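You operate a simulated robot arm through the tools that you are given. There is no shell and no other tool.

The job below is to be done with a simulated two-armed robot. You get a single attempt, and the scene is never put back.

## Task
Switch off, let the big hotplate cool and clean the splash guard.
Fine: knob, then wall switch; wait till the red lamp is out, fold the guard back, then wipe the grease off; stove pad back. What is to be rubbed or washed off counts as gone when no trace of it is left.
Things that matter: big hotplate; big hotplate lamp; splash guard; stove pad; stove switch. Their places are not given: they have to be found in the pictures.

The check looks at the end state, three seconds after you hand in, the way a careful person would. Anything else that was tipped, shoved, dropped, spilled or broken makes it a failure. Flat cloth is picked up by pressing the open fingertips on it (5 to 10 N) and closing them slowly along it; thin cloth reads only 2 to 8 mm in the jaws.

## Robot
Two 7-joint arms with fingered hands on one trunk that stands fixed in place. Base frame: the origin is at the foot of the trunk, x ahead of it, y to its left, z up; the work surface is at about z = 0.8. Readings come in m, degrees, newtons and seconds.
The left shoulder is at [0.05, 0.214, 0.869], the right one opposite. With the tool pointing down near the work surface each hand reaches from about 0.4 to 0.9 m from the base axis, measured 20 degrees to its own side. Payload 3 kg a hand.
Tool frame (each hand has its own): the origin (TCP) lies between the finger pads and is the grasp point; the fingertips stand 0.026 m ahead of it; z points along the fingers, y is the line along which they close. The gripper opens to 0.132 m; its body begins 0.073 m behind the TCP. The gripper is a hand of 3 fingers: y runs from the thumb to the fingers, the wrist lies at [0, 0, -0.229] in the tool frame, and closing takes about 1.5 s.
Orientation is told as [roll, pitch, yaw] about the base's x, y, z axes, in that order, counted from this pose: with the fingers straight down and closing along the base's y, the tool's x points along the base's -x, its y along +y and its z along -z.

## Interface
- The arms move only by the tool servo_tool. It takes "left_deltas", "right_deltas" or both (then of equal length, played together; a hand with none holds still); each is a list of rows, each a list of 3 entries, a list of its own where there are three numbers: the turn, a rotation vector about the tool's x, y, z in units of 4 degrees (1.0 is 4 degrees), then the shift along the tool's x, y, z in units of 30 mm (1.0 is 30 mm), then the finger opening in m, from 0 to 0.132. In form: [[[wx, wy, wz], [x, y, z], hand], ...]. A call has 1 to 20 rows; each row shifts and turns the commanded pose from where the row before left it, along the tool's axes as they then stand. A call with a number of a shift or a turn outside -1 to 1 is refused whole. Rows are played at 5 a second. More than 0.05 m and 8.6 degrees between two rows, or a gripper value outside its range, and nothing of the call is played. A pose out of reach is approached as far as the arm can. The call stops where the force on the tool passes 80 N (or 10 N more than at its start, if that is more) or the arm is blocked; 0.2 s more then pass. The fingers move at their own pace (about 0.072 m/s each) and stop on an object; they squeeze with about 28 N. The grip force told is the motor's: it shows also when the fingers shut on nothing. Time passes only in rows, and 0.2 s behind the last, so rows that do not move let the fingers close. It gives the time, the measured TCP pose, the force on the tool (base axes), the opening and the grip force at its end, in the units of the frame above (readings bear some noise), with the torque about the TCP (base axes, N m) and any sound that the robot's microphone picked up.
- Cameras (640 x 400 px; columns grow to the right, rows downward): "scene" is now at [0.0319, -0.0377, 1.4869]; the picture's right is [-0.50, -0.86, 0.00], its down [-0.57, 0.33, -0.75] and it looks along [0.65, -0.38, -0.66] (base axes); focal length 324 px, centre (320, 200). "left" rides on the left gripper at [-0.061, 0.003, -0.092] in its tool frame; the picture's right is [-0.05, -1.00, 0.00], its down [0.83, -0.04, -0.56] and it looks along [0.55, -0.03, 0.83] (tool axes); focal length 230 px, centre (320, 200). "right" rides on the right gripper at [0.062, 0.003, -0.092] in its tool frame; the picture's right is [-0.05, 1.00, 0.00], its down [-0.83, -0.04, -0.56] and it looks along [-0.55, -0.03, 0.83] (tool axes); focal length 230 px, centre (320, 200).
- grab_frame(camera): a new picture of that camera. No time passes.
- grasp_type(shape, hand): the hand has 3 fingers and takes this shape, open, in about a second: jaw (thumb against the fingers, like two jaws); tri (thumb and two fingers); tip (a fingertip pinch); poke (one finger out to press); point (the index stretched); flat (the hand flat); cup (the hand cupped); fist (a fist). The gripper value then closes the fingers along that shape, each until it touches; the sizes above hold for jaw. It gives what a move gives, with no picture.
- head_to(pan, tilt): turns the head with the scene camera to pan (to the left, within 86 degrees either way) and tilt (down, from -29 to 69), counted from straight ahead of the robot. It gives what a move gives.
- pixel_to_xyz(camera, pixels): for up to 12 pixels [column, row] of the newest picture of that camera ("zoom" is the newest enlarged one), the place [x, y, z] in the base frame of the surface seen there, good to about 0.002 m, but the place of the scene camera against the robot may be out by one fixed shift of up to 0.025 m in any direction. No time passes.
- close_up(camera, box): a new picture of the part [left, top, right, bottom] of that camera's present view, enlarged. No time passes.
- hand_in(): hands the job in; it is judged then, once.

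Leave the grippers open and the arms clear of the work at the hand-in unless told otherwise.

The tools are called after "Emit:" by a JSON object that holds its "method" and its "body". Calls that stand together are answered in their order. servo_tool: Moves the arms, as the interface text tells. Its arguments: {"type":"object","properties":{"left_deltas":{"type":"array","items":{"type":"array"}},"right_deltas":{"type":"array","items":{"type":"array"}}},"required":[]} The other tools are called the same way: grasp_type (shape, hand) gives the hand a shape; head_to (pan, tilt) turns the head that bears the scene camera; grab_frame (camera) takes a picture; pixel_to_xyz (camera, pixels) gives the place of the surface under pixels of a picture; close_up (camera, box) takes an enlarged picture of a part of a camera's view; hand_in () hands the job in.

At the start:

```text
t: 0.0
left_eef_pos: [0.4343, -0.0371, 1.1994]
left_ee_rot: [0.0, 0.1, -30.1]
left_ft_force: [-0.3, 0.5, -0.1]
left_ft_torque: [0.02, 0.01, -0.02]
left_width: 0.132
left_grip_force: 0.0
left_shape: jaw
right_eef_pos: [0.3517, -0.4005, 1.2599]
right_ee_rot: [0.0, 0.0, -30.1]
right_ft_force: [-0.3, -0.1, -0.3]
right_ft_torque: [-0.02, 0.02, -0.01]
right_width: 0.132
right_grip_force: 0.1
right_shape: jaw
head pan, tilt (commanded): [-30.3, 41.2]
```

scene: 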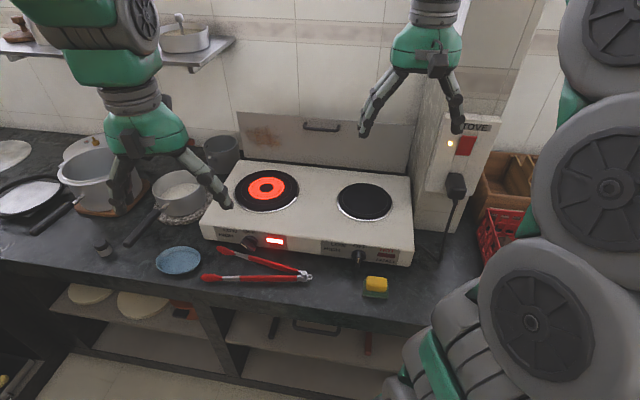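
right: 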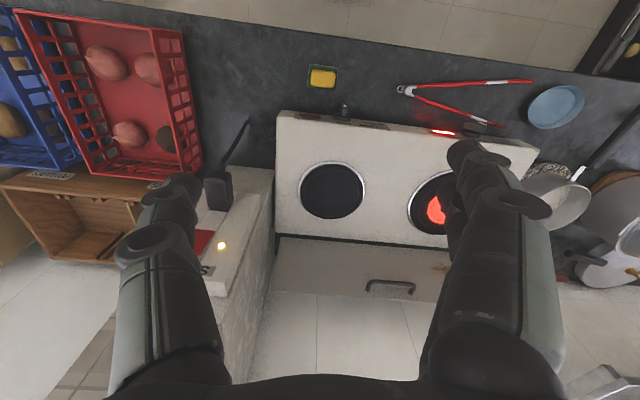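
left: 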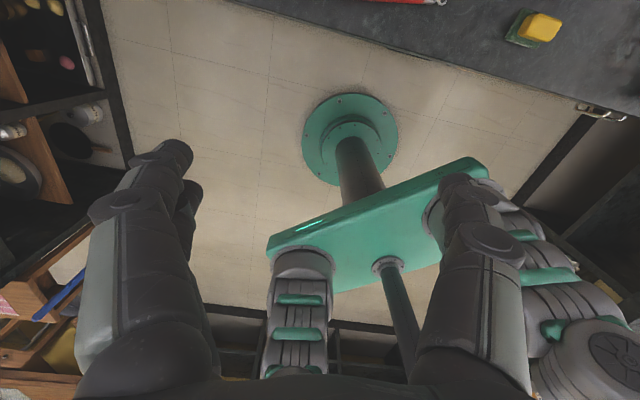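

I see a two-plate stove with a glowing red plate (about 266,187), a knob below it at (250,242), a red lamp at (274,241), a metal splash guard behind with a brown stain at (262,135), a wall switch at (465,145) labelled "STOVE", and a sponge at (376,286). I'll take enlarged pictures of these first.

Emit:
{"method": "close_up", "body": {"camera": "scene", "box": [190, 160, 430, 310]}}

Emit:
{"method": "close_up", "body": {"camera": "scene", "box": [400, 90, 560, 190]}}

Emit:
{"method": "close_up", "body": {"camera": "scene", "box": [190, 90, 430, 240]}}

```text
2.67 times, centred on (310, 235) of scene
```

zoom: 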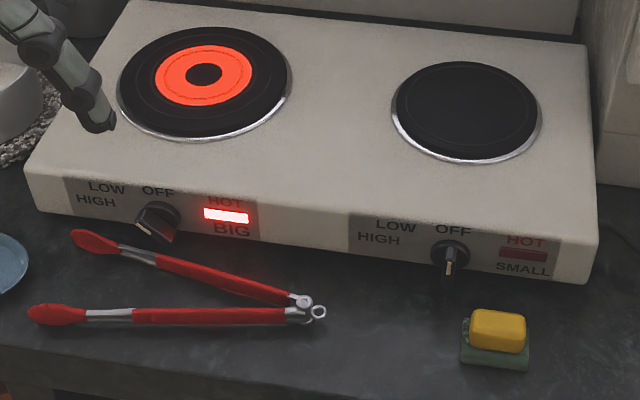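

```text
4.00 times, centred on (480, 140) of scene
```

zoom: 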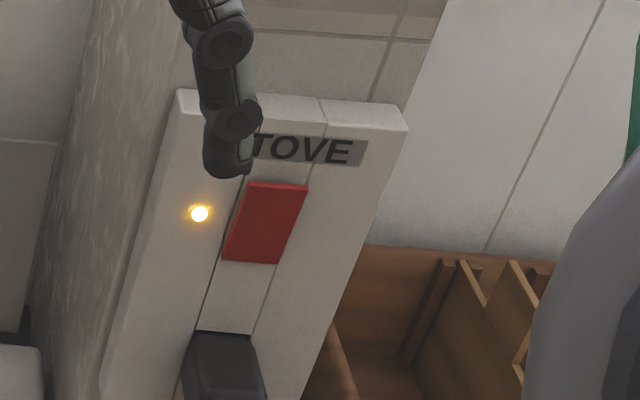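

```text
2.67 times, centred on (310, 165) of scene
```

zoom: 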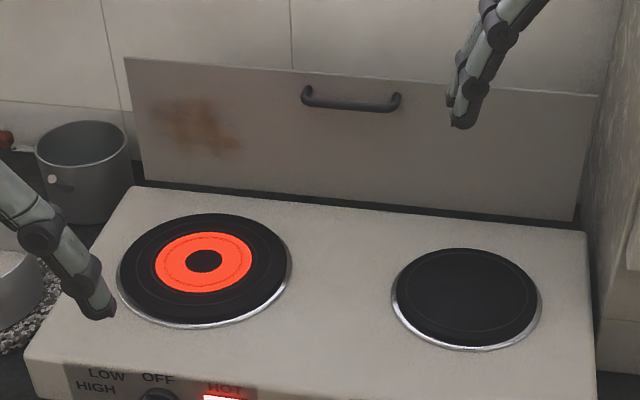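

I look closer at the knobs, the pad, and measure the main surfaces.

Emit:
{"method": "close_up", "body": {"camera": "scene", "box": [210, 220, 300, 276]}}

Emit:
{"method": "close_up", "body": {"camera": "scene", "box": [320, 230, 420, 305]}}

Emit:
{"method": "pixel_to_xyz", "body": {"camera": "scene", "pixels": [[240, 115], [241, 155], [412, 130], [410, 168], [322, 126], [262, 135], [266, 187], [364, 202], [250, 242], [274, 241], [376, 283], [466, 146]]}}

```text
7.11 times, centred on (255, 248) of scene
```

zoom: 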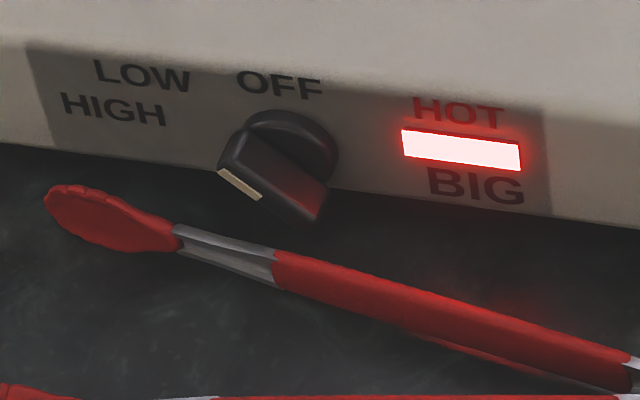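

```text
5.33 times, centred on (370, 268) of scene
```

zoom: 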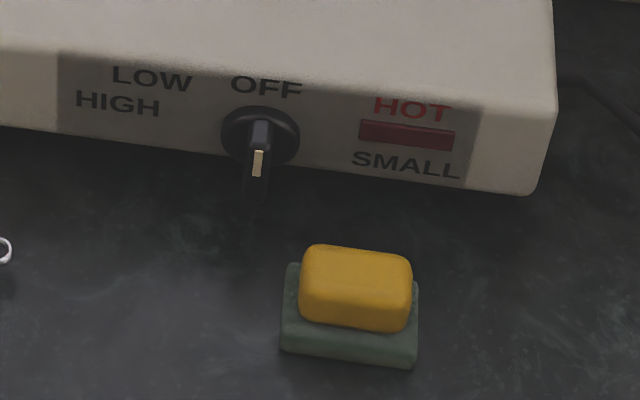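

```text
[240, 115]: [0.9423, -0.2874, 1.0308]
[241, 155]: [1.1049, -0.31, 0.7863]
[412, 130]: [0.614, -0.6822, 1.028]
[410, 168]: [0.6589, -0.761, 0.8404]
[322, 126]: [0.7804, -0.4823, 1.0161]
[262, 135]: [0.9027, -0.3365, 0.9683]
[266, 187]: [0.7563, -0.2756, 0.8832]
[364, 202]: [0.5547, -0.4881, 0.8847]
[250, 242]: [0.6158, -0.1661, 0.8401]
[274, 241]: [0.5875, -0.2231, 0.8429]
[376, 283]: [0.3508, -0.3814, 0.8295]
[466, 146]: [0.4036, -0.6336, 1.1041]
```

The guard seems to lean forward. I grab the right-hand picture and measure the same features there, to get the scene camera's fixed shift.

Emit:
{"method": "grab_frame", "body": {"camera": "right"}}

Emit:
{"method": "pixel_to_xyz", "body": {"camera": "right", "pixels": [[322, 77], [445, 131], [332, 190], [203, 240], [221, 245], [278, 262], [436, 268], [320, 282], [345, 105], [276, 236], [390, 283]]}}

Emit:
{"method": "pixel_to_xyz", "body": {"camera": "scene", "pixels": [[376, 283], [364, 202], [267, 187], [450, 144], [414, 250], [412, 178], [330, 150], [330, 130], [280, 130], [280, 150], [400, 140], [400, 165]]}}

```text
taken
```

right: 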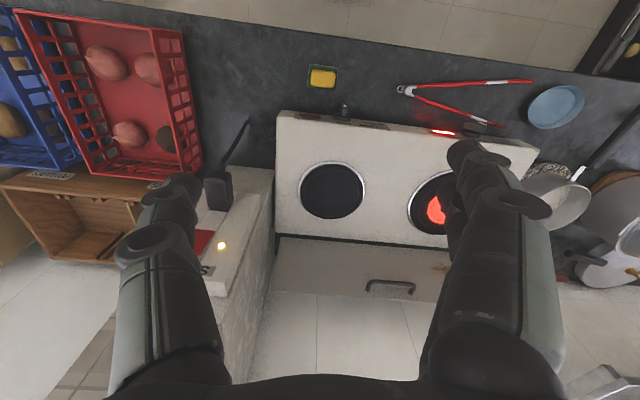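

```text
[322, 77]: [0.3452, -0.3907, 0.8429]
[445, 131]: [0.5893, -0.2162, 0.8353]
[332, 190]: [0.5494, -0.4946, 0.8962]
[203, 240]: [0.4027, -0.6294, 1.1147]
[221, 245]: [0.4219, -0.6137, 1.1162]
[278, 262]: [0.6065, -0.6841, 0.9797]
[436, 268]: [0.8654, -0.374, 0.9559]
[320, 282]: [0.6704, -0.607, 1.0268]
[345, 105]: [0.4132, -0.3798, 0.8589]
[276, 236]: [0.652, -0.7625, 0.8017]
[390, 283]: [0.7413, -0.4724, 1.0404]
```

```text
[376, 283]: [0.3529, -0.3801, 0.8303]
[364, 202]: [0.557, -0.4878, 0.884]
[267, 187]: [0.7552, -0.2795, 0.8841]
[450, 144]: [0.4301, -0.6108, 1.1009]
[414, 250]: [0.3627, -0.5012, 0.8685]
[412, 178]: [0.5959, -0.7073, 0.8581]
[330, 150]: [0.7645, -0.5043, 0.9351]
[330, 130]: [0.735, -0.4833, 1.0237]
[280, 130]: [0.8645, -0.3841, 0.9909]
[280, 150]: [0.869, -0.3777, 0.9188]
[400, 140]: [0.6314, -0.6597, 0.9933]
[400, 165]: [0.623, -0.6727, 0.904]
```

The same points differ by about (-0.007, -0.007, +0.0125), so that's the scene camera's shift. The guard stands vertically about 8 cm ahead of the wall. Next I look closely at the guard, pad and switch.

Emit:
{"method": "close_up", "body": {"camera": "right", "box": [240, 220, 480, 320]}}

Emit:
{"method": "close_up", "body": {"camera": "right", "box": [280, 50, 380, 112]}}

Emit:
{"method": "close_up", "body": {"camera": "right", "box": [160, 160, 300, 300]}}

Emit:
{"method": "close_up", "body": {"camera": "scene", "box": [220, 100, 340, 175]}}

Emit:
{"method": "close_up", "body": {"camera": "scene", "box": [320, 100, 440, 175]}}

```text
2.67 times, centred on (360, 270) of right
```

zoom: 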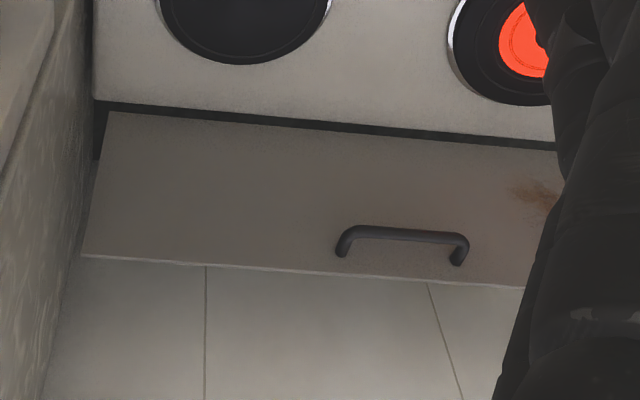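

```text
6.40 times, centred on (330, 81) of right
```

zoom: 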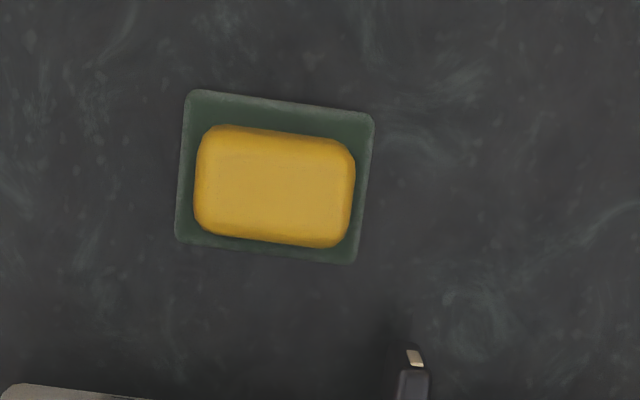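

```text
2.86 times, centred on (230, 230) of right
```

zoom: 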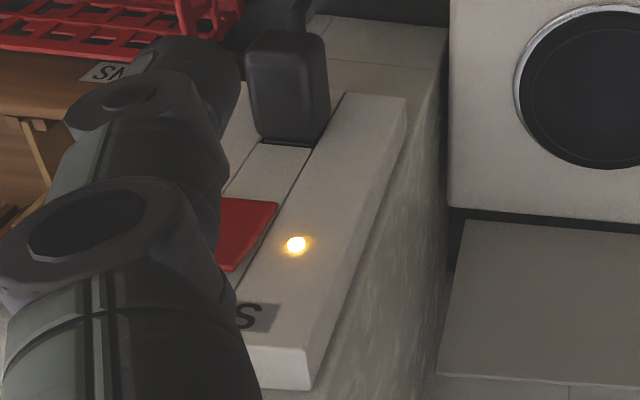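

```text
5.33 times, centred on (280, 138) of scene
```

zoom: 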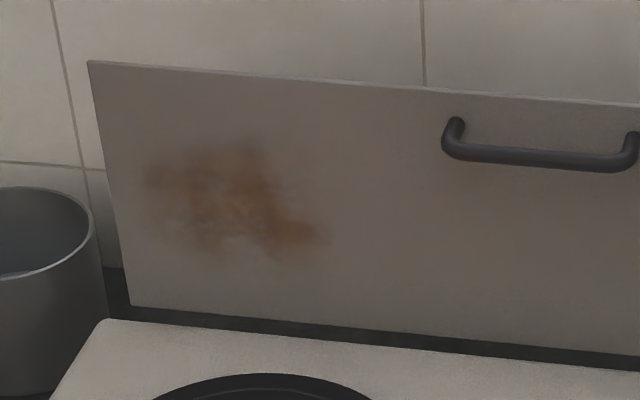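

```text
5.33 times, centred on (380, 138) of scene
```

zoom: 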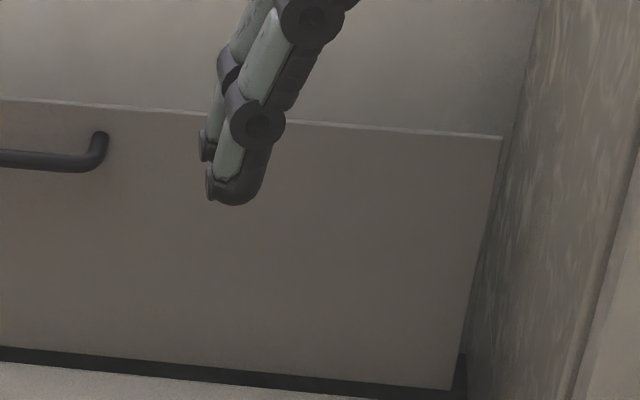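

I measure the wall, the switch face and several points on the guard in the right picture.

Emit:
{"method": "pixel_to_xyz", "body": {"camera": "right", "pixels": [[300, 340], [400, 340], [285, 245], [275, 312], [400, 255], [400, 293], [215, 235], [205, 245], [240, 215], [215, 285], [250, 180], [262, 205]]}}

Emit:
{"method": "pixel_to_xyz", "body": {"camera": "scene", "pixels": [[300, 90], [200, 90], [238, 113], [414, 124], [246, 159], [408, 172], [260, 148], [250, 125], [285, 140], [442, 120], [432, 180], [470, 100]]}}

```text
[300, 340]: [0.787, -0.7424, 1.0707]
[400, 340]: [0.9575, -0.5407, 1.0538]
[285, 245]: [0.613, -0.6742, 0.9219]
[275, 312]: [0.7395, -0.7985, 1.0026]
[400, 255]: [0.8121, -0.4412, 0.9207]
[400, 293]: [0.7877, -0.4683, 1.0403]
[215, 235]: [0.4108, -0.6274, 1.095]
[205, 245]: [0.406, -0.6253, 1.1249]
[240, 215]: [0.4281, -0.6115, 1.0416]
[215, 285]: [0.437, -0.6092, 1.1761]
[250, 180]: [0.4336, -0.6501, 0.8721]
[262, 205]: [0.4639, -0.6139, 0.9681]
```

```text
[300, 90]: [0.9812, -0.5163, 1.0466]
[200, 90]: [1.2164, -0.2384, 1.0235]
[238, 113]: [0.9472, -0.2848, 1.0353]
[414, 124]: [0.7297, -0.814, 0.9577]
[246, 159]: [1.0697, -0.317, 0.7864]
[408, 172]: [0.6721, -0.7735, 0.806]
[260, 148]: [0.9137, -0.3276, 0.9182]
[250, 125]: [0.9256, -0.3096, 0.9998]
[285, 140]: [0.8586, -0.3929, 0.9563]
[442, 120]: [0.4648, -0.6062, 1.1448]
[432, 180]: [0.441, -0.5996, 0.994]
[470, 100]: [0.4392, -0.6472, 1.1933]
```

The wall is about 17 cm behind the guard, so it can fold back a long way. Before turning the knob I need its geometry, so I take an enlarged picture of it and measure.

Emit:
{"method": "close_up", "body": {"camera": "scene", "box": [226, 226, 290, 266]}}

```text
10.00 times, centred on (258, 246) of scene
```

zoom: 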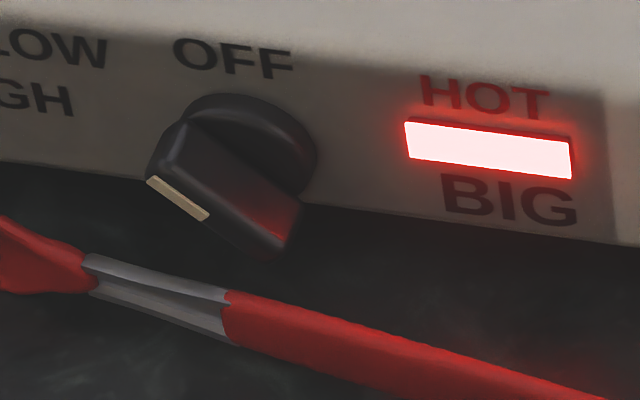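

Emit:
{"method": "pixel_to_xyz", "body": {"camera": "zoom", "pixels": [[152, 178], [205, 214], [277, 245], [180, 130], [290, 205], [230, 160], [300, 140], [210, 105], [340, 150], [550, 190], [100, 150], [235, 240]]}}

Emit:
{"method": "pixel_to_xyz", "body": {"camera": "scene", "pixels": [[230, 275], [200, 215], [212, 262], [250, 257], [270, 263], [300, 270], [250, 277], [330, 262], [180, 260]]}}

```text
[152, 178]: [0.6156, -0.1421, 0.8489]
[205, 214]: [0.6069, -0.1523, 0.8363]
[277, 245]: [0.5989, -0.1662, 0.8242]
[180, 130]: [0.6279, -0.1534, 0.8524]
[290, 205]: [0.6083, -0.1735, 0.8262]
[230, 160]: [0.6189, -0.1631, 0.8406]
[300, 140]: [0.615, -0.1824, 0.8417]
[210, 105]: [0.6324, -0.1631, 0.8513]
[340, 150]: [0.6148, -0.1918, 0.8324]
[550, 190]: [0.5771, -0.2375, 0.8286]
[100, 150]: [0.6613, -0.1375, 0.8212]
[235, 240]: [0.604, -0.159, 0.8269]
```

```text
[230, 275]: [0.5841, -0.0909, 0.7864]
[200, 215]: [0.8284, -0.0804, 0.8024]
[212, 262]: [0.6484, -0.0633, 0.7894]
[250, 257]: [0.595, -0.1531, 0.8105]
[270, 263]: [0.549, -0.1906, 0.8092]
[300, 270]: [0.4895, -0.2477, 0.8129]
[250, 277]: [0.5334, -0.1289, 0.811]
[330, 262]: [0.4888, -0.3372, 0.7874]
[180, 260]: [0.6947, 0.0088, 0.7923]
```

The table is at z=0.80. The knob bar points 45° up-left, standing 32 mm out from the panel. Squeezing it between vertical jaws along the panel should turn it upright to OFF. I look at the finger shapes first.

Emit:
{"method": "close_up", "body": {"camera": "scene", "box": [340, 20, 500, 150]}}

Emit:
{"method": "close_up", "body": {"camera": "scene", "box": [80, 80, 260, 220]}}

```text
3.08 times, centred on (420, 85) of scene
```

zoom: 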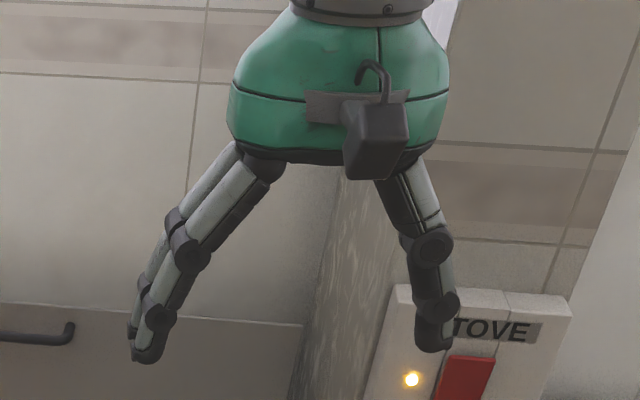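

```text
2.86 times, centred on (170, 150) of scene
```

zoom: 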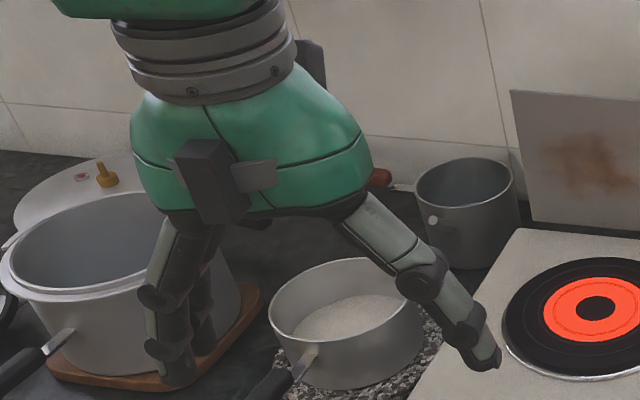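

The hand has two spaced fingers opposite a thumb. I try the "tip" shape on the right hand to see how narrow it is.

Emit:
{"method": "grasp_type", "body": {"shape": "tip", "hand": "right"}}

Emit:
{"method": "close_up", "body": {"camera": "scene", "box": [340, 20, 500, 150]}}

Emit:
{"method": "grab_frame", "body": {"camera": "right"}}

```text
t: 0.9
left_eef_pos: [0.4348, -0.0368, 1.1999]
left_ee_rot: [0.0, 0.0, -30.1]
left_ft_force: [-0.1, 0.6, -0.1]
left_ft_torque: [0.02, -0.01, 0.03]
left_width: 0.132
left_grip_force: 0.0
left_shape: jaw
right_eef_pos: [0.3521, -0.4011, 1.261]
right_ee_rot: [0.0, 0.1, -30.1]
right_ft_force: [-0.1, 1.1, -0.4]
right_ft_torque: [-0.01, -0.02, -0.01]
right_width: 0.132
right_grip_force: 0.0
right_shape: tip
head pan, tilt (commanded): [-30.3, 41.2]
```

```text
3.08 times, centred on (420, 85) of scene
```

zoom: 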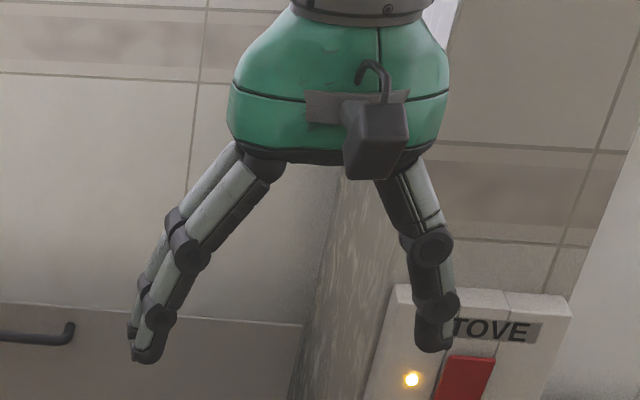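

```text
taken
```

right: 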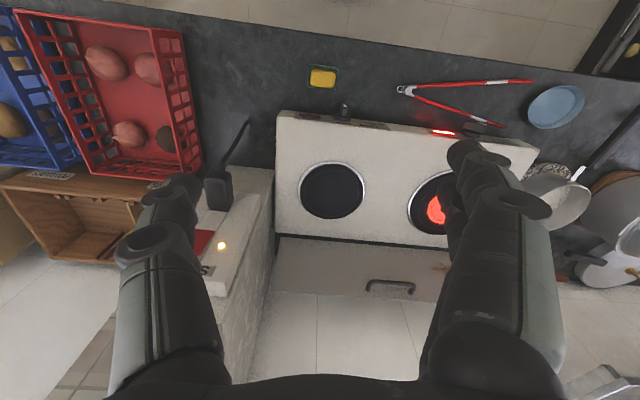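

The open pose is the same. I try "poke" to see what one finger looks like.

Emit:
{"method": "grasp_type", "body": {"shape": "poke", "hand": "right"}}

Emit:
{"method": "close_up", "body": {"camera": "scene", "box": [340, 20, 500, 150]}}

Emit:
{"method": "grab_frame", "body": {"camera": "right"}}

```text
t: 1.8
left_eef_pos: [0.4338, -0.0366, 1.1983]
left_ee_rot: [0.1, 0.0, -30.0]
left_ft_force: [1.4, 0.2, 0.1]
left_ft_torque: [0.0, -0.03, 0.01]
left_width: 0.132
left_grip_force: 0.0
left_shape: jaw
right_eef_pos: [0.3513, -0.4018, 1.2621]
right_ee_rot: [0.0, 0.0, -30.1]
right_ft_force: [-0.1, -0.1, -0.4]
right_ft_torque: [0.0, -0.01, 0.02]
right_width: 0.0001
right_grip_force: 0.1
right_shape: poke
head pan, tilt (commanded): [-30.3, 41.2]
```

```text
3.08 times, centred on (420, 85) of scene
```

zoom: 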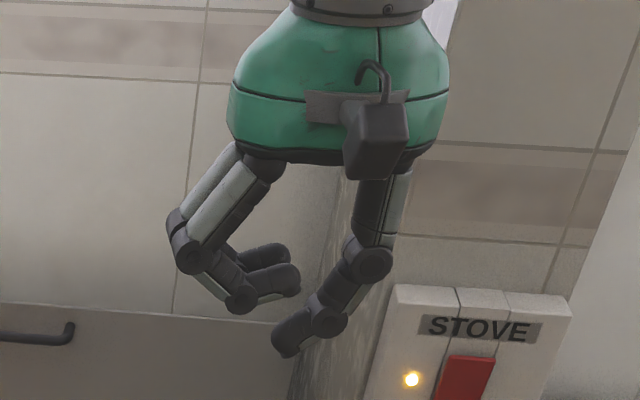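

```text
taken
```

right: 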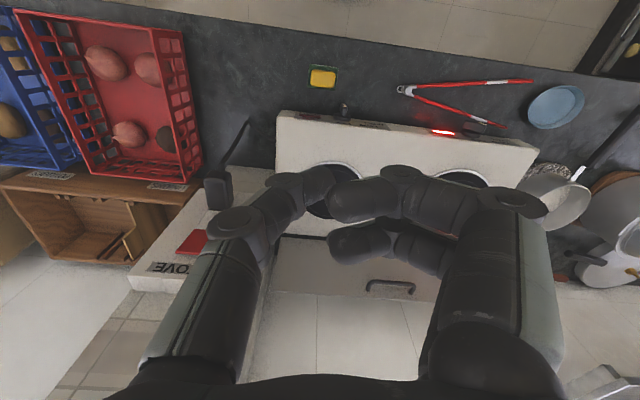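

The thumb tip sits on the tool axis, about 26 mm ahead of the TCP. I measure the finger surfaces in the right picture to know what clearances they need.

Emit:
{"method": "pixel_to_xyz", "body": {"camera": "right", "pixels": [[300, 185], [320, 180], [275, 190], [240, 220], [345, 205], [400, 200], [460, 205], [520, 205], [350, 240], [400, 240], [390, 180], [345, 185]]}}

```text
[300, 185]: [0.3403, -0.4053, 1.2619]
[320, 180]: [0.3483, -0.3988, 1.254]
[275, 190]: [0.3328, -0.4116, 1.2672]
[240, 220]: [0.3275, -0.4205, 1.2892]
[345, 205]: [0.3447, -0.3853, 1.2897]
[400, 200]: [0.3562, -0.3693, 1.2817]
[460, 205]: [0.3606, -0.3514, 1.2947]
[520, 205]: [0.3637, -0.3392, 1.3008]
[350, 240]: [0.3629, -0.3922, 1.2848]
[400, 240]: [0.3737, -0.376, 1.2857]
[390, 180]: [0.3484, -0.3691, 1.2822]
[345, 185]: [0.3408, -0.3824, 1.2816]
```

Curled fingers lie about 4 cm behind the thumb tip, so a slightly tilted poke can push the knob bar's lower-right end. Next I move the left hand off to the left, and bring the right hand, yawed to face the stove, above the knob at about z=1.0.

Emit:
{"method": "servo_tool", "body": {"left_deltas": [[[0, 0, 0], [0.5, 0.85, 0], 0.132], [[0, 0, 0], [0.5, 0.85, 0], 0.132], [[0, 0, 0], [0.5, 0.85, 0], 0.132], [[0, 0, 0], [0.5, 0.85, 0], 0.132], [[0, 0, 0], [0.5, 0.85, 0], 0.132], [[0, 0, 0], [0.5, 0.85, 0], 0.132], [[0, 0, 0], [0.5, 0.85, 0], 0.132], [[0, 0, 0], [0.5, 0.85, 0], 0.132], [[0, 0, 0], [0, 0, 0], 0.132], [[0, 0, 0], [0, 0, 0], 0.132], [[0, 0, 0], [0, 0, 0], 0.132], [[0, 0, 0], [0, 0, 0], 0.132], [[0, 0, 0], [0, 0, 0], 0.132], [[0, 0, 0], [0, 0, 0], 0.132]], "right_deltas": [[[0, 0, 0.833], [0, 0, 0], 0.0], [[0, 0, 0.833], [0, 0, 0], 0.0], [[0, 0, 0.833], [0, 0, 0], 0.0], [[0, 0, 0], [-0.12, 0.927, 0.79], 0.0], [[0, 0, 0], [-0.12, 0.927, 0.79], 0.0], [[0, 0, 0], [-0.12, 0.927, 0.79], 0.0], [[0, 0, 0], [-0.12, 0.927, 0.79], 0.0], [[0, 0, 0], [-0.12, 0.927, 0.79], 0.0], [[0, 0, 0], [-0.12, 0.927, 0.79], 0.0], [[0, 0, 0], [-0.12, 0.927, 0.79], 0.0], [[0, 0, 0], [-0.12, 0.927, 0.79], 0.0], [[0, 0, 0], [-0.12, 0.927, 0.79], 0.0], [[0, 0, 0], [-0.12, 0.927, 0.79], 0.0], [[0, 0, 0], [-0.12, 0.927, 0.79], 0.0]]}}

Emit:
{"method": "grab_frame", "body": {"camera": "scene"}}

Emit:
{"method": "grab_frame", "body": {"camera": "right"}}

```text
t: 4.8
left_eef_pos: [0.4372, 0.1992, 1.1993]
left_ee_rot: [0.0, 0.0, -30.0]
left_ft_force: [-0.7, 0.1, -0.4]
left_ft_torque: [-0.04, -0.02, 0.0]
left_width: 0.1319
left_grip_force: 0.0
left_shape: jaw
right_eef_pos: [0.5787, -0.1915, 0.9994]
right_ee_rot: [0.0, 0.0, -40.0]
right_ft_force: [-0.5, -1.7, -0.3]
right_ft_torque: [0.01, 0.03, 0.03]
right_width: 0.0
right_grip_force: 0.0
right_shape: poke
head pan, tilt (commanded): [-30.3, 41.2]
```

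```text
taken
```

scene: 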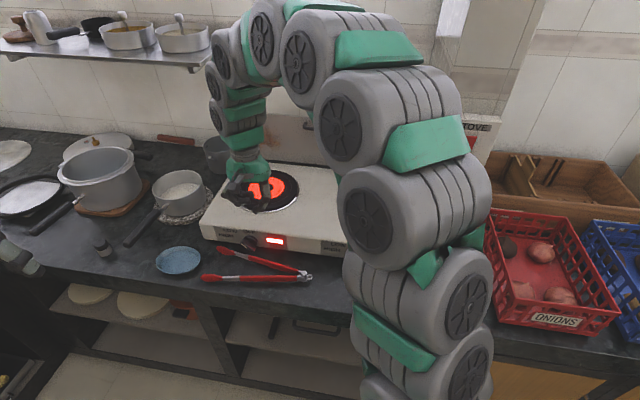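

```text
taken
```

right: 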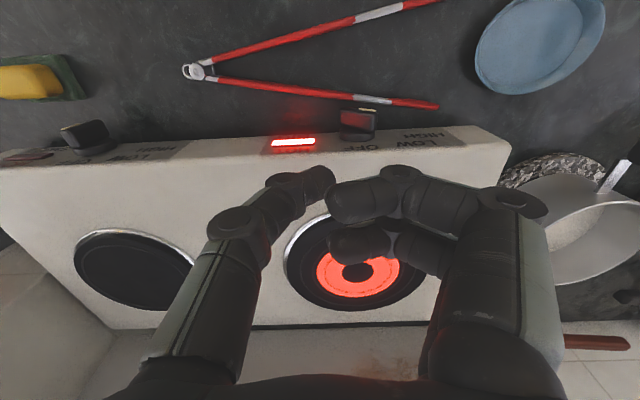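

The right hand is above the stove's front edge. The knob is seen from above at (358,122) with its mark at (370,109); I measure it with the right camera.

Emit:
{"method": "close_up", "body": {"camera": "right", "box": [310, 85, 430, 160]}}

Emit:
{"method": "pixel_to_xyz", "body": {"camera": "right", "pixels": [[344, 112], [372, 112], [345, 125], [374, 125], [366, 110], [358, 120], [330, 137], [390, 136], [362, 138], [400, 101], [425, 104], [345, 97]]}}

```text
5.33 times, centred on (370, 122) of right
```

zoom: 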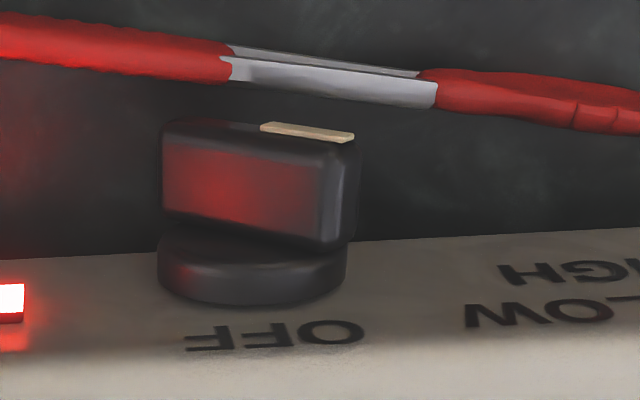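

```text
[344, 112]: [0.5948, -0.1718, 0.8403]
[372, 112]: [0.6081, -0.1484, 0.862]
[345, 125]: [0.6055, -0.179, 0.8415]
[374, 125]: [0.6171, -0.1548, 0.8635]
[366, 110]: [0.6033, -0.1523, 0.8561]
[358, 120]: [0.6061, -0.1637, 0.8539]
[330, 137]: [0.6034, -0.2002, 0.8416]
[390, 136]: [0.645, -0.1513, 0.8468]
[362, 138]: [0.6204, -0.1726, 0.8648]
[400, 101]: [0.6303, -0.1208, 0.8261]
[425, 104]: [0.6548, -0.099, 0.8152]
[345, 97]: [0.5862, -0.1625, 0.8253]
```

The bar's upper-right face runs from (r -0.278, z 0.862) to (r -0.252, z 0.840). I'll pitch the hand back 20° and lower the thumb tip just right of the bar's lower end, tip at about z=0.838.

Emit:
{"method": "servo_tool", "body": {"right_deltas": [[[0, -1, 0], [0, 0, 0], 0.0], [[0, -1, 0], [0, 0, 0], 0.0], [[0, -1, 0], [0, 0, 0], 0.0], [[0, -1, 0], [0, 0, 0], 0.0], [[0, -1, 0], [0, 0, 0], 0.0], [[0, 0, 0], [0.3, 0, 0.82], 0.0], [[0, 0, 0], [0.3, 0, 0.82], 0.0], [[0, 0, 0], [0.3, 0, 0.82], 0.0], [[0, 0, 0], [0.3, 0, 0.82], 0.0], [[0, 0, 0], [0, 0, 0], 0.0]]}}

Emit:
{"method": "close_up", "body": {"camera": "scene", "box": [200, 180, 320, 270]}}

Emit:
{"method": "grab_frame", "body": {"camera": "right"}}

```text
t: 7.0
left_eef_pos: [0.436, 0.1984, 1.1987]
left_ee_rot: [-0.1, 0.0, -30.0]
left_ft_force: [0.4, 0.5, -0.1]
left_ft_torque: [0.01, -0.01, 0.02]
left_width: 0.1317
left_grip_force: 0.0
left_shape: jaw
right_eef_pos: [0.5779, -0.1928, 0.8954]
right_ee_rot: [0.0, -19.9, -40.0]
right_ft_force: [0.2, -0.7, 1.0]
right_ft_torque: [0.0, -0.02, -0.02]
right_width: 0.0
right_grip_force: 0.1
right_shape: poke
head pan, tilt (commanded): [-30.3, 41.2]
```

```text
4.44 times, centred on (260, 225) of scene
```

zoom: 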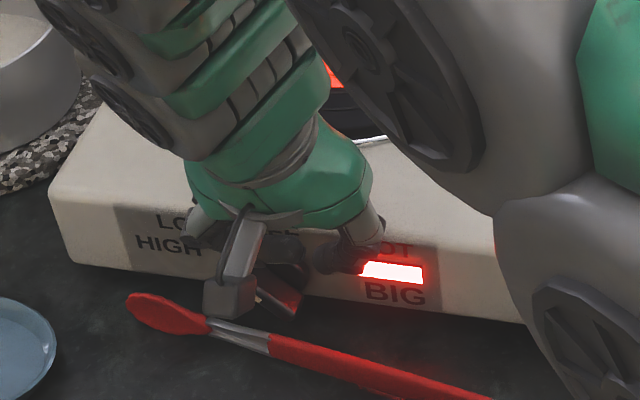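

```text
taken
```

right: 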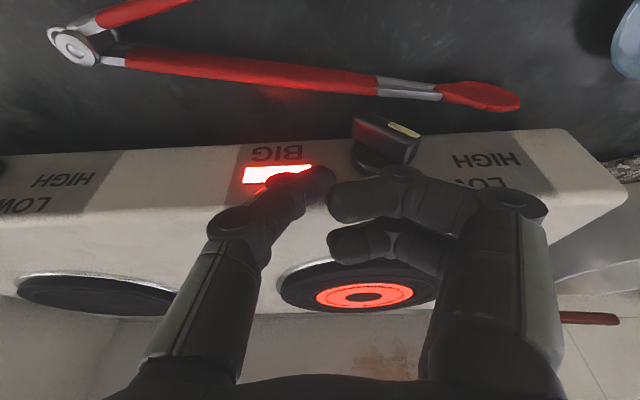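

The thumb tip is right of and above the bar's end. I lower it 33 mm more.

Emit:
{"method": "servo_tool", "body": {"right_deltas": [[[0, 0, 0], [0.19, 0, 0.52], 0.0], [[0, 0, 0], [0.19, 0, 0.52], 0.0], [[0, 0, 0], [0, 0, 0], 0.0]]}}

Emit:
{"method": "grab_frame", "body": {"camera": "right"}}

Emit:
{"method": "close_up", "body": {"camera": "scene", "box": [220, 200, 310, 270]}}

```text
t: 7.8
left_eef_pos: [0.4354, 0.1987, 1.1979]
left_ee_rot: [0.0, 0.0, -30.1]
left_ft_force: [-0.1, 0.3, 1.5]
left_ft_torque: [-0.06, 0.02, -0.02]
left_width: 0.132
left_grip_force: 0.1
left_shape: jaw
right_eef_pos: [0.5777, -0.1921, 0.8623]
right_ee_rot: [0.0, -20.0, -40.2]
right_ft_force: [0.1, 0.2, -1.2]
right_ft_torque: [0.01, 0.0, 0.01]
right_width: 0.0001
right_grip_force: 0.1
right_shape: poke
head pan, tilt (commanded): [-30.3, 41.2]
```

```text
taken
```

right: 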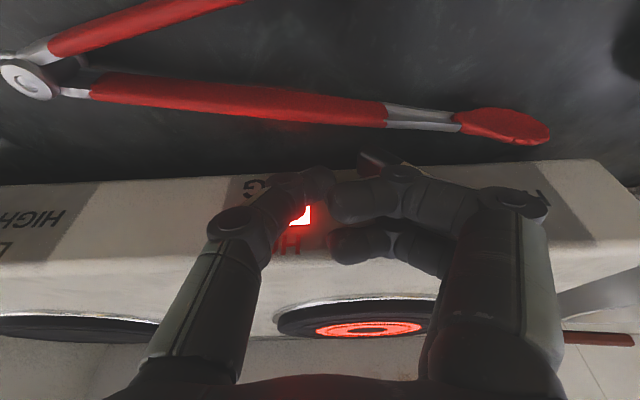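

```text
5.71 times, centred on (265, 235) of scene
```

zoom: 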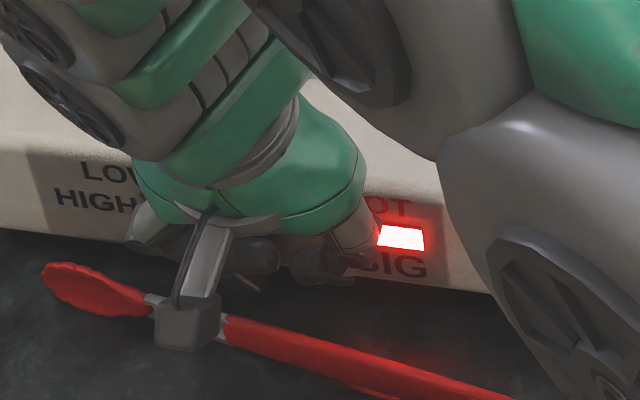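

Clear of everything. Now I push left (+y) in small steps and watch the force.

Emit:
{"method": "servo_tool", "body": {"right_deltas": [[[0, 0, 0], [0, 0.2, 0], 0.0], [[0, 0, 0], [0, 0.2, 0], 0.0], [[0, 0, 0], [0, 0.2, 0], 0.0]]}}

Emit:
{"method": "grab_frame", "body": {"camera": "right"}}

```text
t: 8.6
left_eef_pos: [0.4351, 0.1979, 1.1993]
left_ee_rot: [0.0, 0.0, -30.0]
left_ft_force: [-0.1, -1.1, 0.7]
left_ft_torque: [-0.04, 0.01, -0.01]
left_width: 0.132
left_grip_force: 0.0
left_shape: jaw
right_eef_pos: [0.5913, -0.1782, 0.8624]
right_ee_rot: [-0.1, -20.0, -40.0]
right_ft_force: [-1.4, -1.1, 0.6]
right_ft_torque: [-0.03, 0.03, 0.02]
right_width: 0.0003
right_grip_force: 0.0
right_shape: poke
head pan, tilt (commanded): [-30.3, 41.2]
```

```text
taken
```

right: 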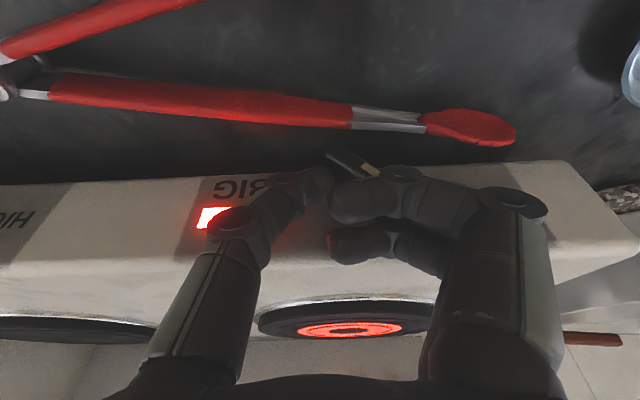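

A small force begins. I keep pushing in small steps.

Emit:
{"method": "servo_tool", "body": {"right_deltas": [[[0, 0, 0], [0, 0.15, 0], 0.0], [[0, 0, 0], [0, 0.15, 0], 0.0]]}}

Emit:
{"method": "close_up", "body": {"camera": "right", "box": [240, 120, 400, 220]}}

```text
t: 9.2
left_eef_pos: [0.4361, 0.1989, 1.1991]
left_ee_rot: [0.0, 0.0, -30.0]
left_ft_force: [1.0, 0.3, -0.5]
left_ft_torque: [-0.02, 0.01, -0.01]
left_width: 0.1318
left_grip_force: 0.1
left_shape: jaw
right_eef_pos: [0.5958, -0.1712, 0.8619]
right_ee_rot: [-0.1, -19.9, -40.1]
right_ft_force: [-10.1, -6.1, -4.9]
right_ft_torque: [-0.06, 0.29, -0.16]
right_width: 0.0
right_grip_force: 0.0
right_shape: poke
head pan, tilt (commanded): [-30.3, 41.2]
```

```text
4.00 times, centred on (320, 170) of right
```

zoom: 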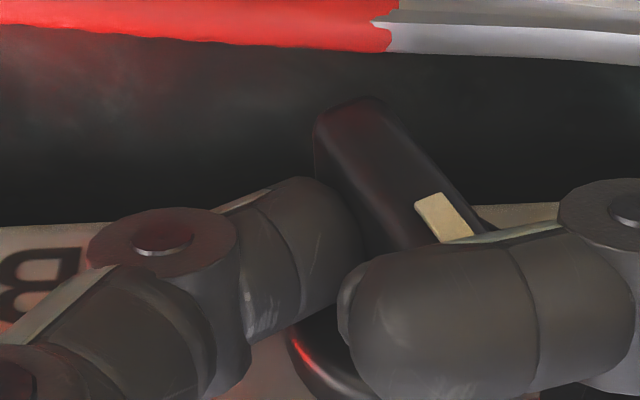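

About 11 N now; the bar seems to be turning. I push slightly on.

Emit:
{"method": "servo_tool", "body": {"right_deltas": [[[0, 0, 0], [0, 0.12, 0], 0.0], [[0, 0, 0], [0, 0.12, 0], 0.0]]}}

Emit:
{"method": "close_up", "body": {"camera": "right", "box": [240, 120, 400, 220]}}

```text
t: 9.8
left_eef_pos: [0.4354, 0.1986, 1.1988]
left_ee_rot: [0.1, 0.0, -30.1]
left_ft_force: [-1.0, 0.4, 0.5]
left_ft_torque: [-0.02, -0.02, -0.01]
left_width: 0.1316
left_grip_force: 0.1
left_shape: jaw
right_eef_pos: [0.5992, -0.1659, 0.8609]
right_ee_rot: [-0.1, -19.9, -40.1]
right_ft_force: [-25.0, -10.8, -10.6]
right_ft_torque: [-0.03, 0.68, -0.29]
right_width: 0.0
right_grip_force: 0.1
right_shape: poke
head pan, tilt (commanded): [-30.3, 41.2]
```

```text
4.00 times, centred on (320, 170) of right
```

zoom: 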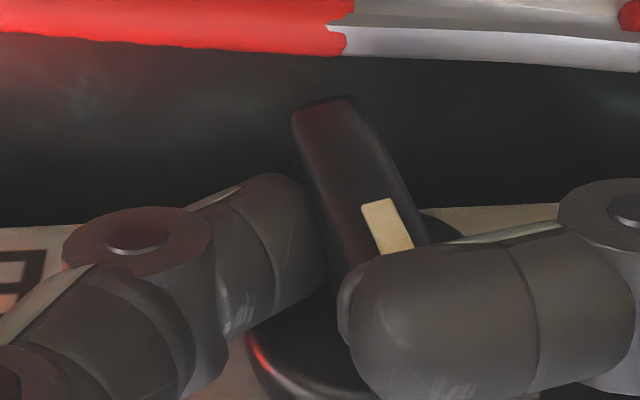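

The bar is close to upright. I push a bit more.

Emit:
{"method": "servo_tool", "body": {"right_deltas": [[[0, 0, 0], [0, 0.1, 0], 0.0], [[0, 0, 0], [0, 0.1, 0], 0.0]]}}

Emit:
{"method": "close_up", "body": {"camera": "right", "box": [240, 120, 400, 220]}}

```text
t: 10.4
left_eef_pos: [0.4354, 0.1988, 1.1988]
left_ee_rot: [-0.1, 0.0, -30.1]
left_ft_force: [0.0, 0.6, 0.4]
left_ft_torque: [-0.01, -0.02, 0.0]
left_width: 0.132
left_grip_force: 0.0
left_shape: jaw
right_eef_pos: [0.6026, -0.162, 0.8611]
right_ee_rot: [-0.1, -19.9, -40.2]
right_ft_force: [-28.5, -7.9, -14.4]
right_ft_torque: [0.12, 0.68, -0.34]
right_width: 0.0
right_grip_force: 0.1
right_shape: poke
head pan, tilt (commanded): [-30.3, 41.2]
```

```text
4.00 times, centred on (320, 170) of right
```

zoom: 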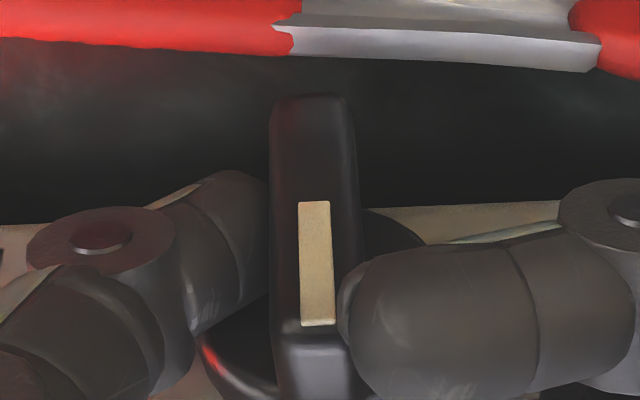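

The bar now looks upright. I back off to the right and up, then look from the scene camera.

Emit:
{"method": "servo_tool", "body": {"right_deltas": [[[0, 0, 0], [0, -0.3, 0], 0.0], [[0, 0, 0], [0, -0.5, 0], 0.0], [[0, 0, 0], [0, -0.5, 0], 0.0], [[0, 0, 0], [-0.15, 0, -0.8], 0.0], [[0, 0, 0], [0, 0, -1], 0.0], [[0, 0, 0], [0, 0, -1], 0.0], [[0, 0, 0], [0, 0, -1], 0.0], [[0, 0, 0], [0, -1, -1], 0.0], [[0, 0, 0], [0, -1, -1], 0.0], [[0, 0, 0], [0, -1, -1], 0.0], [[0, 0, 0], [0, -1, -1], 0.0]]}}

Emit:
{"method": "grab_frame", "body": {"camera": "scene"}}

Emit:
{"method": "close_up", "body": {"camera": "scene", "box": [210, 220, 300, 276]}}

```text
t: 12.8
left_eef_pos: [0.4361, 0.1999, 1.1986]
left_ee_rot: [0.0, 0.0, -30.1]
left_ft_force: [0.8, 0.1, -0.2]
left_ft_torque: [0.03, 0.0, -0.01]
left_width: 0.1319
left_grip_force: 0.0
left_shape: jaw
right_eef_pos: [0.4435, -0.2361, 1.0839]
right_ee_rot: [0.1, -20.0, -40.1]
right_ft_force: [-0.8, 0.1, 0.1]
right_ft_torque: [0.02, -0.03, -0.02]
right_width: 0.0003
right_grip_force: 0.0
right_shape: poke
head pan, tilt (commanded): [-30.3, 41.2]
```

```text
taken
```

scene: 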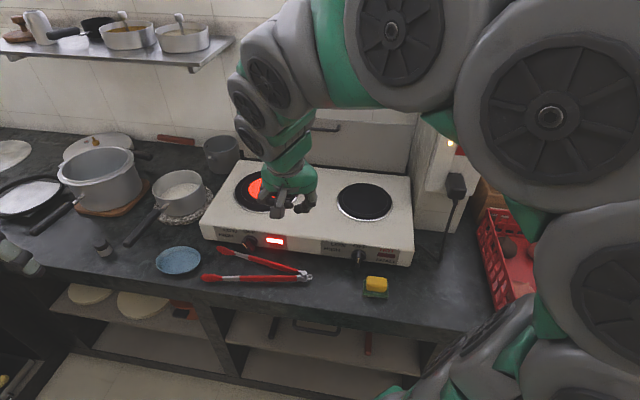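

```text
7.11 times, centred on (255, 248) of scene
```

zoom: 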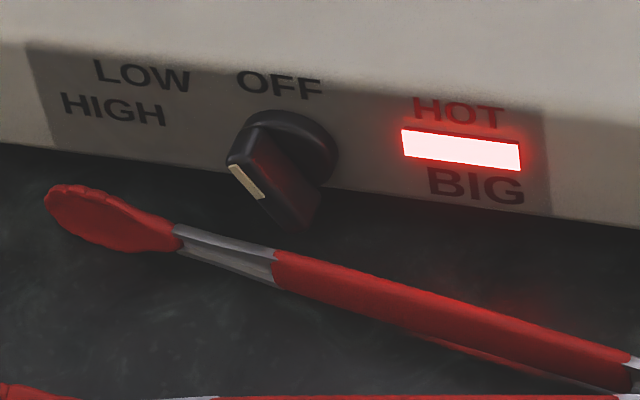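

The pointer is now between LOW and OFF, so it turned only part of the way or settled back. I measure the mark.

Emit:
{"method": "close_up", "body": {"camera": "scene", "box": [226, 226, 290, 266]}}

Emit:
{"method": "pixel_to_xyz", "body": {"camera": "zoom", "pixels": [[166, 168], [205, 211], [185, 190], [270, 250], [185, 140], [290, 190], [235, 60], [60, 45], [35, 95], [240, 170]]}}

```text
10.00 times, centred on (258, 246) of scene
```

zoom: 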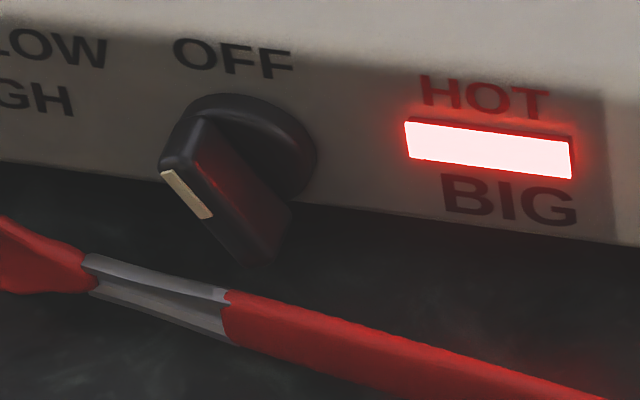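

```text
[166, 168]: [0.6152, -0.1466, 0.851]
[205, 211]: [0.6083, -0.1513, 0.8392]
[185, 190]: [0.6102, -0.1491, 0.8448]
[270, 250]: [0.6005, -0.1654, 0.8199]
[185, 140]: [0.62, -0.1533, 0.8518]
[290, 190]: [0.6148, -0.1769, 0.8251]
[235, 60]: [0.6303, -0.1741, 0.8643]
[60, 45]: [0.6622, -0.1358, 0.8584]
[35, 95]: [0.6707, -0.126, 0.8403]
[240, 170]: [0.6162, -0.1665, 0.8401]
```

The pointer reads about 34° left of upright. I look at it with the right camera, which now faces the panel from the front.

Emit:
{"method": "grab_frame", "body": {"camera": "right"}}

```text
taken
```

right: 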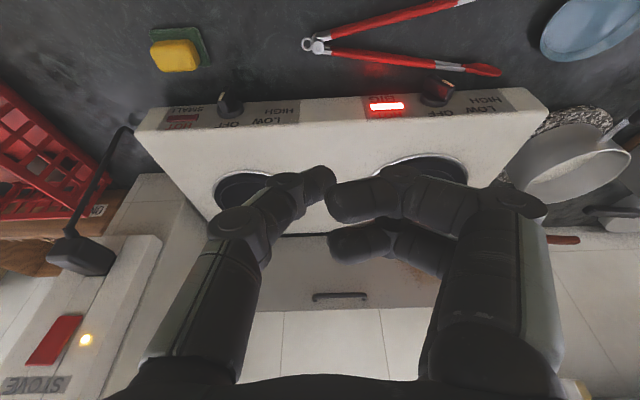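

Emit:
{"method": "close_up", "body": {"camera": "right", "box": [390, 60, 520, 130]}}

```text
4.92 times, centred on (455, 95) of right
```

zoom: 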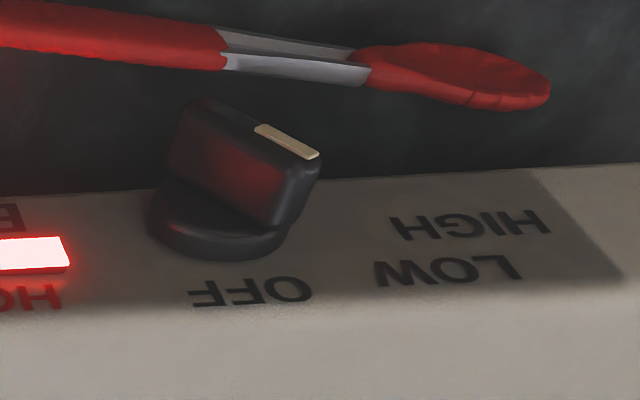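

Emit:
{"method": "pixel_to_xyz", "body": {"camera": "zoom", "pixels": [[190, 108], [305, 170], [260, 128], [312, 156], [175, 180], [280, 220], [175, 215], [280, 245], [250, 290], [445, 270], [470, 225], [225, 150]]}}

```text
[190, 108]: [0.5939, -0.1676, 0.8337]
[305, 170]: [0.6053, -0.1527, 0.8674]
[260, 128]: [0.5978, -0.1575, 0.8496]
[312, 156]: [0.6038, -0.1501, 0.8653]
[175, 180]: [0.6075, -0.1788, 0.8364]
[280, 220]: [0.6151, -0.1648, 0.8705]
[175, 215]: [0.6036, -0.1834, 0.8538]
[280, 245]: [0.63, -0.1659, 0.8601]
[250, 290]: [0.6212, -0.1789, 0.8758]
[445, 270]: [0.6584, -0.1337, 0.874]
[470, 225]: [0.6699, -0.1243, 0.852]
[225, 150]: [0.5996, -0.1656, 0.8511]
```

The edges show the pointer now at about 30° left, so probably at LOW. I'll push again, but this time retreat straight out from the panel so that nothing drags the bar back. First I return to the start point right of the bar.

Emit:
{"method": "servo_tool", "body": {"right_deltas": [[[0, 0, 0], [0.02, 0.444, 0.866], 0.0], [[0, 0, 0], [0.02, 0.444, 0.866], 0.0], [[0, 0, 0], [0.02, 0.444, 0.866], 0.0], [[0, 0, 0], [0.02, 0.444, 0.866], 0.0], [[0, 0, 0], [0.02, 0.444, 0.866], 0.0], [[0, 0, 0], [0.02, 0.444, 0.866], 0.0], [[0, 0, 0], [0.02, 0.444, 0.866], 0.0], [[0, 0, 0], [0.02, 0.444, 0.866], 0.0], [[0, 0, 0], [0.02, 0.444, 0.866], 0.0], [[0, 0, 0], [0, 0, 0], 0.0]]}}

Emit:
{"method": "close_up", "body": {"camera": "right", "box": [240, 120, 400, 220]}}

```text
t: 15.0
left_eef_pos: [0.4363, 0.1999, 1.1984]
left_ee_rot: [-0.1, 0.0, -30.1]
left_ft_force: [0.7, -0.1, 0.1]
left_ft_torque: [0.0, -0.01, 0.01]
left_width: 0.1319
left_grip_force: 0.0
left_shape: jaw
right_eef_pos: [0.5778, -0.1919, 0.8611]
right_ee_rot: [0.0, -20.0, -40.1]
right_ft_force: [0.2, 1.3, 0.3]
right_ft_torque: [0.04, -0.03, 0.0]
right_width: 0.0002
right_grip_force: 0.0
right_shape: poke
head pan, tilt (commanded): [-30.3, 41.2]
```

```text
4.00 times, centred on (320, 170) of right
```

zoom: 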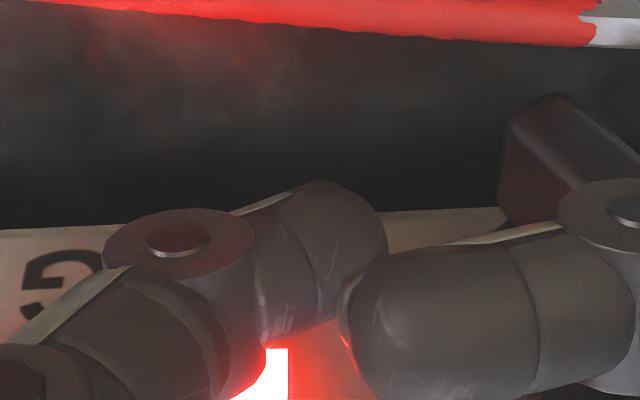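

The hand is right of the bar. I push left about 41 mm in small steps and look before retreating.

Emit:
{"method": "servo_tool", "body": {"right_deltas": [[[0, 0, 0], [0, 0.3, 0], 0.0], [[0, 0, 0], [0, 0.3, 0], 0.0], [[0, 0, 0], [0, 0.2, 0], 0.0], [[0, 0, 0], [0, 0.15, 0], 0.0], [[0, 0, 0], [0, 0.15, 0], 0.0], [[0, 0, 0], [0, 0.12, 0], 0.0], [[0, 0, 0], [0, 0.12, 0], 0.0], [[0, 0, 0], [0, 0.05, 0], 0.0]]}}

Emit:
{"method": "close_up", "body": {"camera": "right", "box": [240, 120, 400, 220]}}

```text
t: 16.8
left_eef_pos: [0.4357, 0.1994, 1.1994]
left_ee_rot: [-0.1, 0.1, -30.2]
left_ft_force: [-0.1, -0.2, -0.9]
left_ft_torque: [-0.02, 0.0, 0.05]
left_width: 0.1318
left_grip_force: 0.1
left_shape: jaw
right_eef_pos: [0.6049, -0.1587, 0.8619]
right_ee_rot: [-0.1, -19.9, -40.1]
right_ft_force: [-44.7, -7.2, 14.3]
right_ft_torque: [-0.21, 0.99, -0.51]
right_width: 0.0
right_grip_force: 0.1
right_shape: poke
head pan, tilt (commanded): [-30.3, 41.2]
```

```text
4.00 times, centred on (320, 170) of right
```

zoom: 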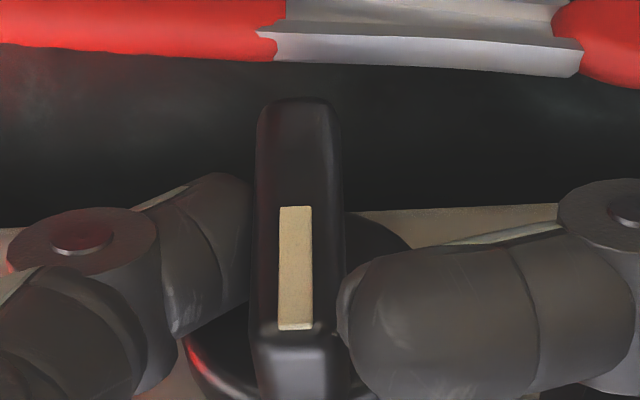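

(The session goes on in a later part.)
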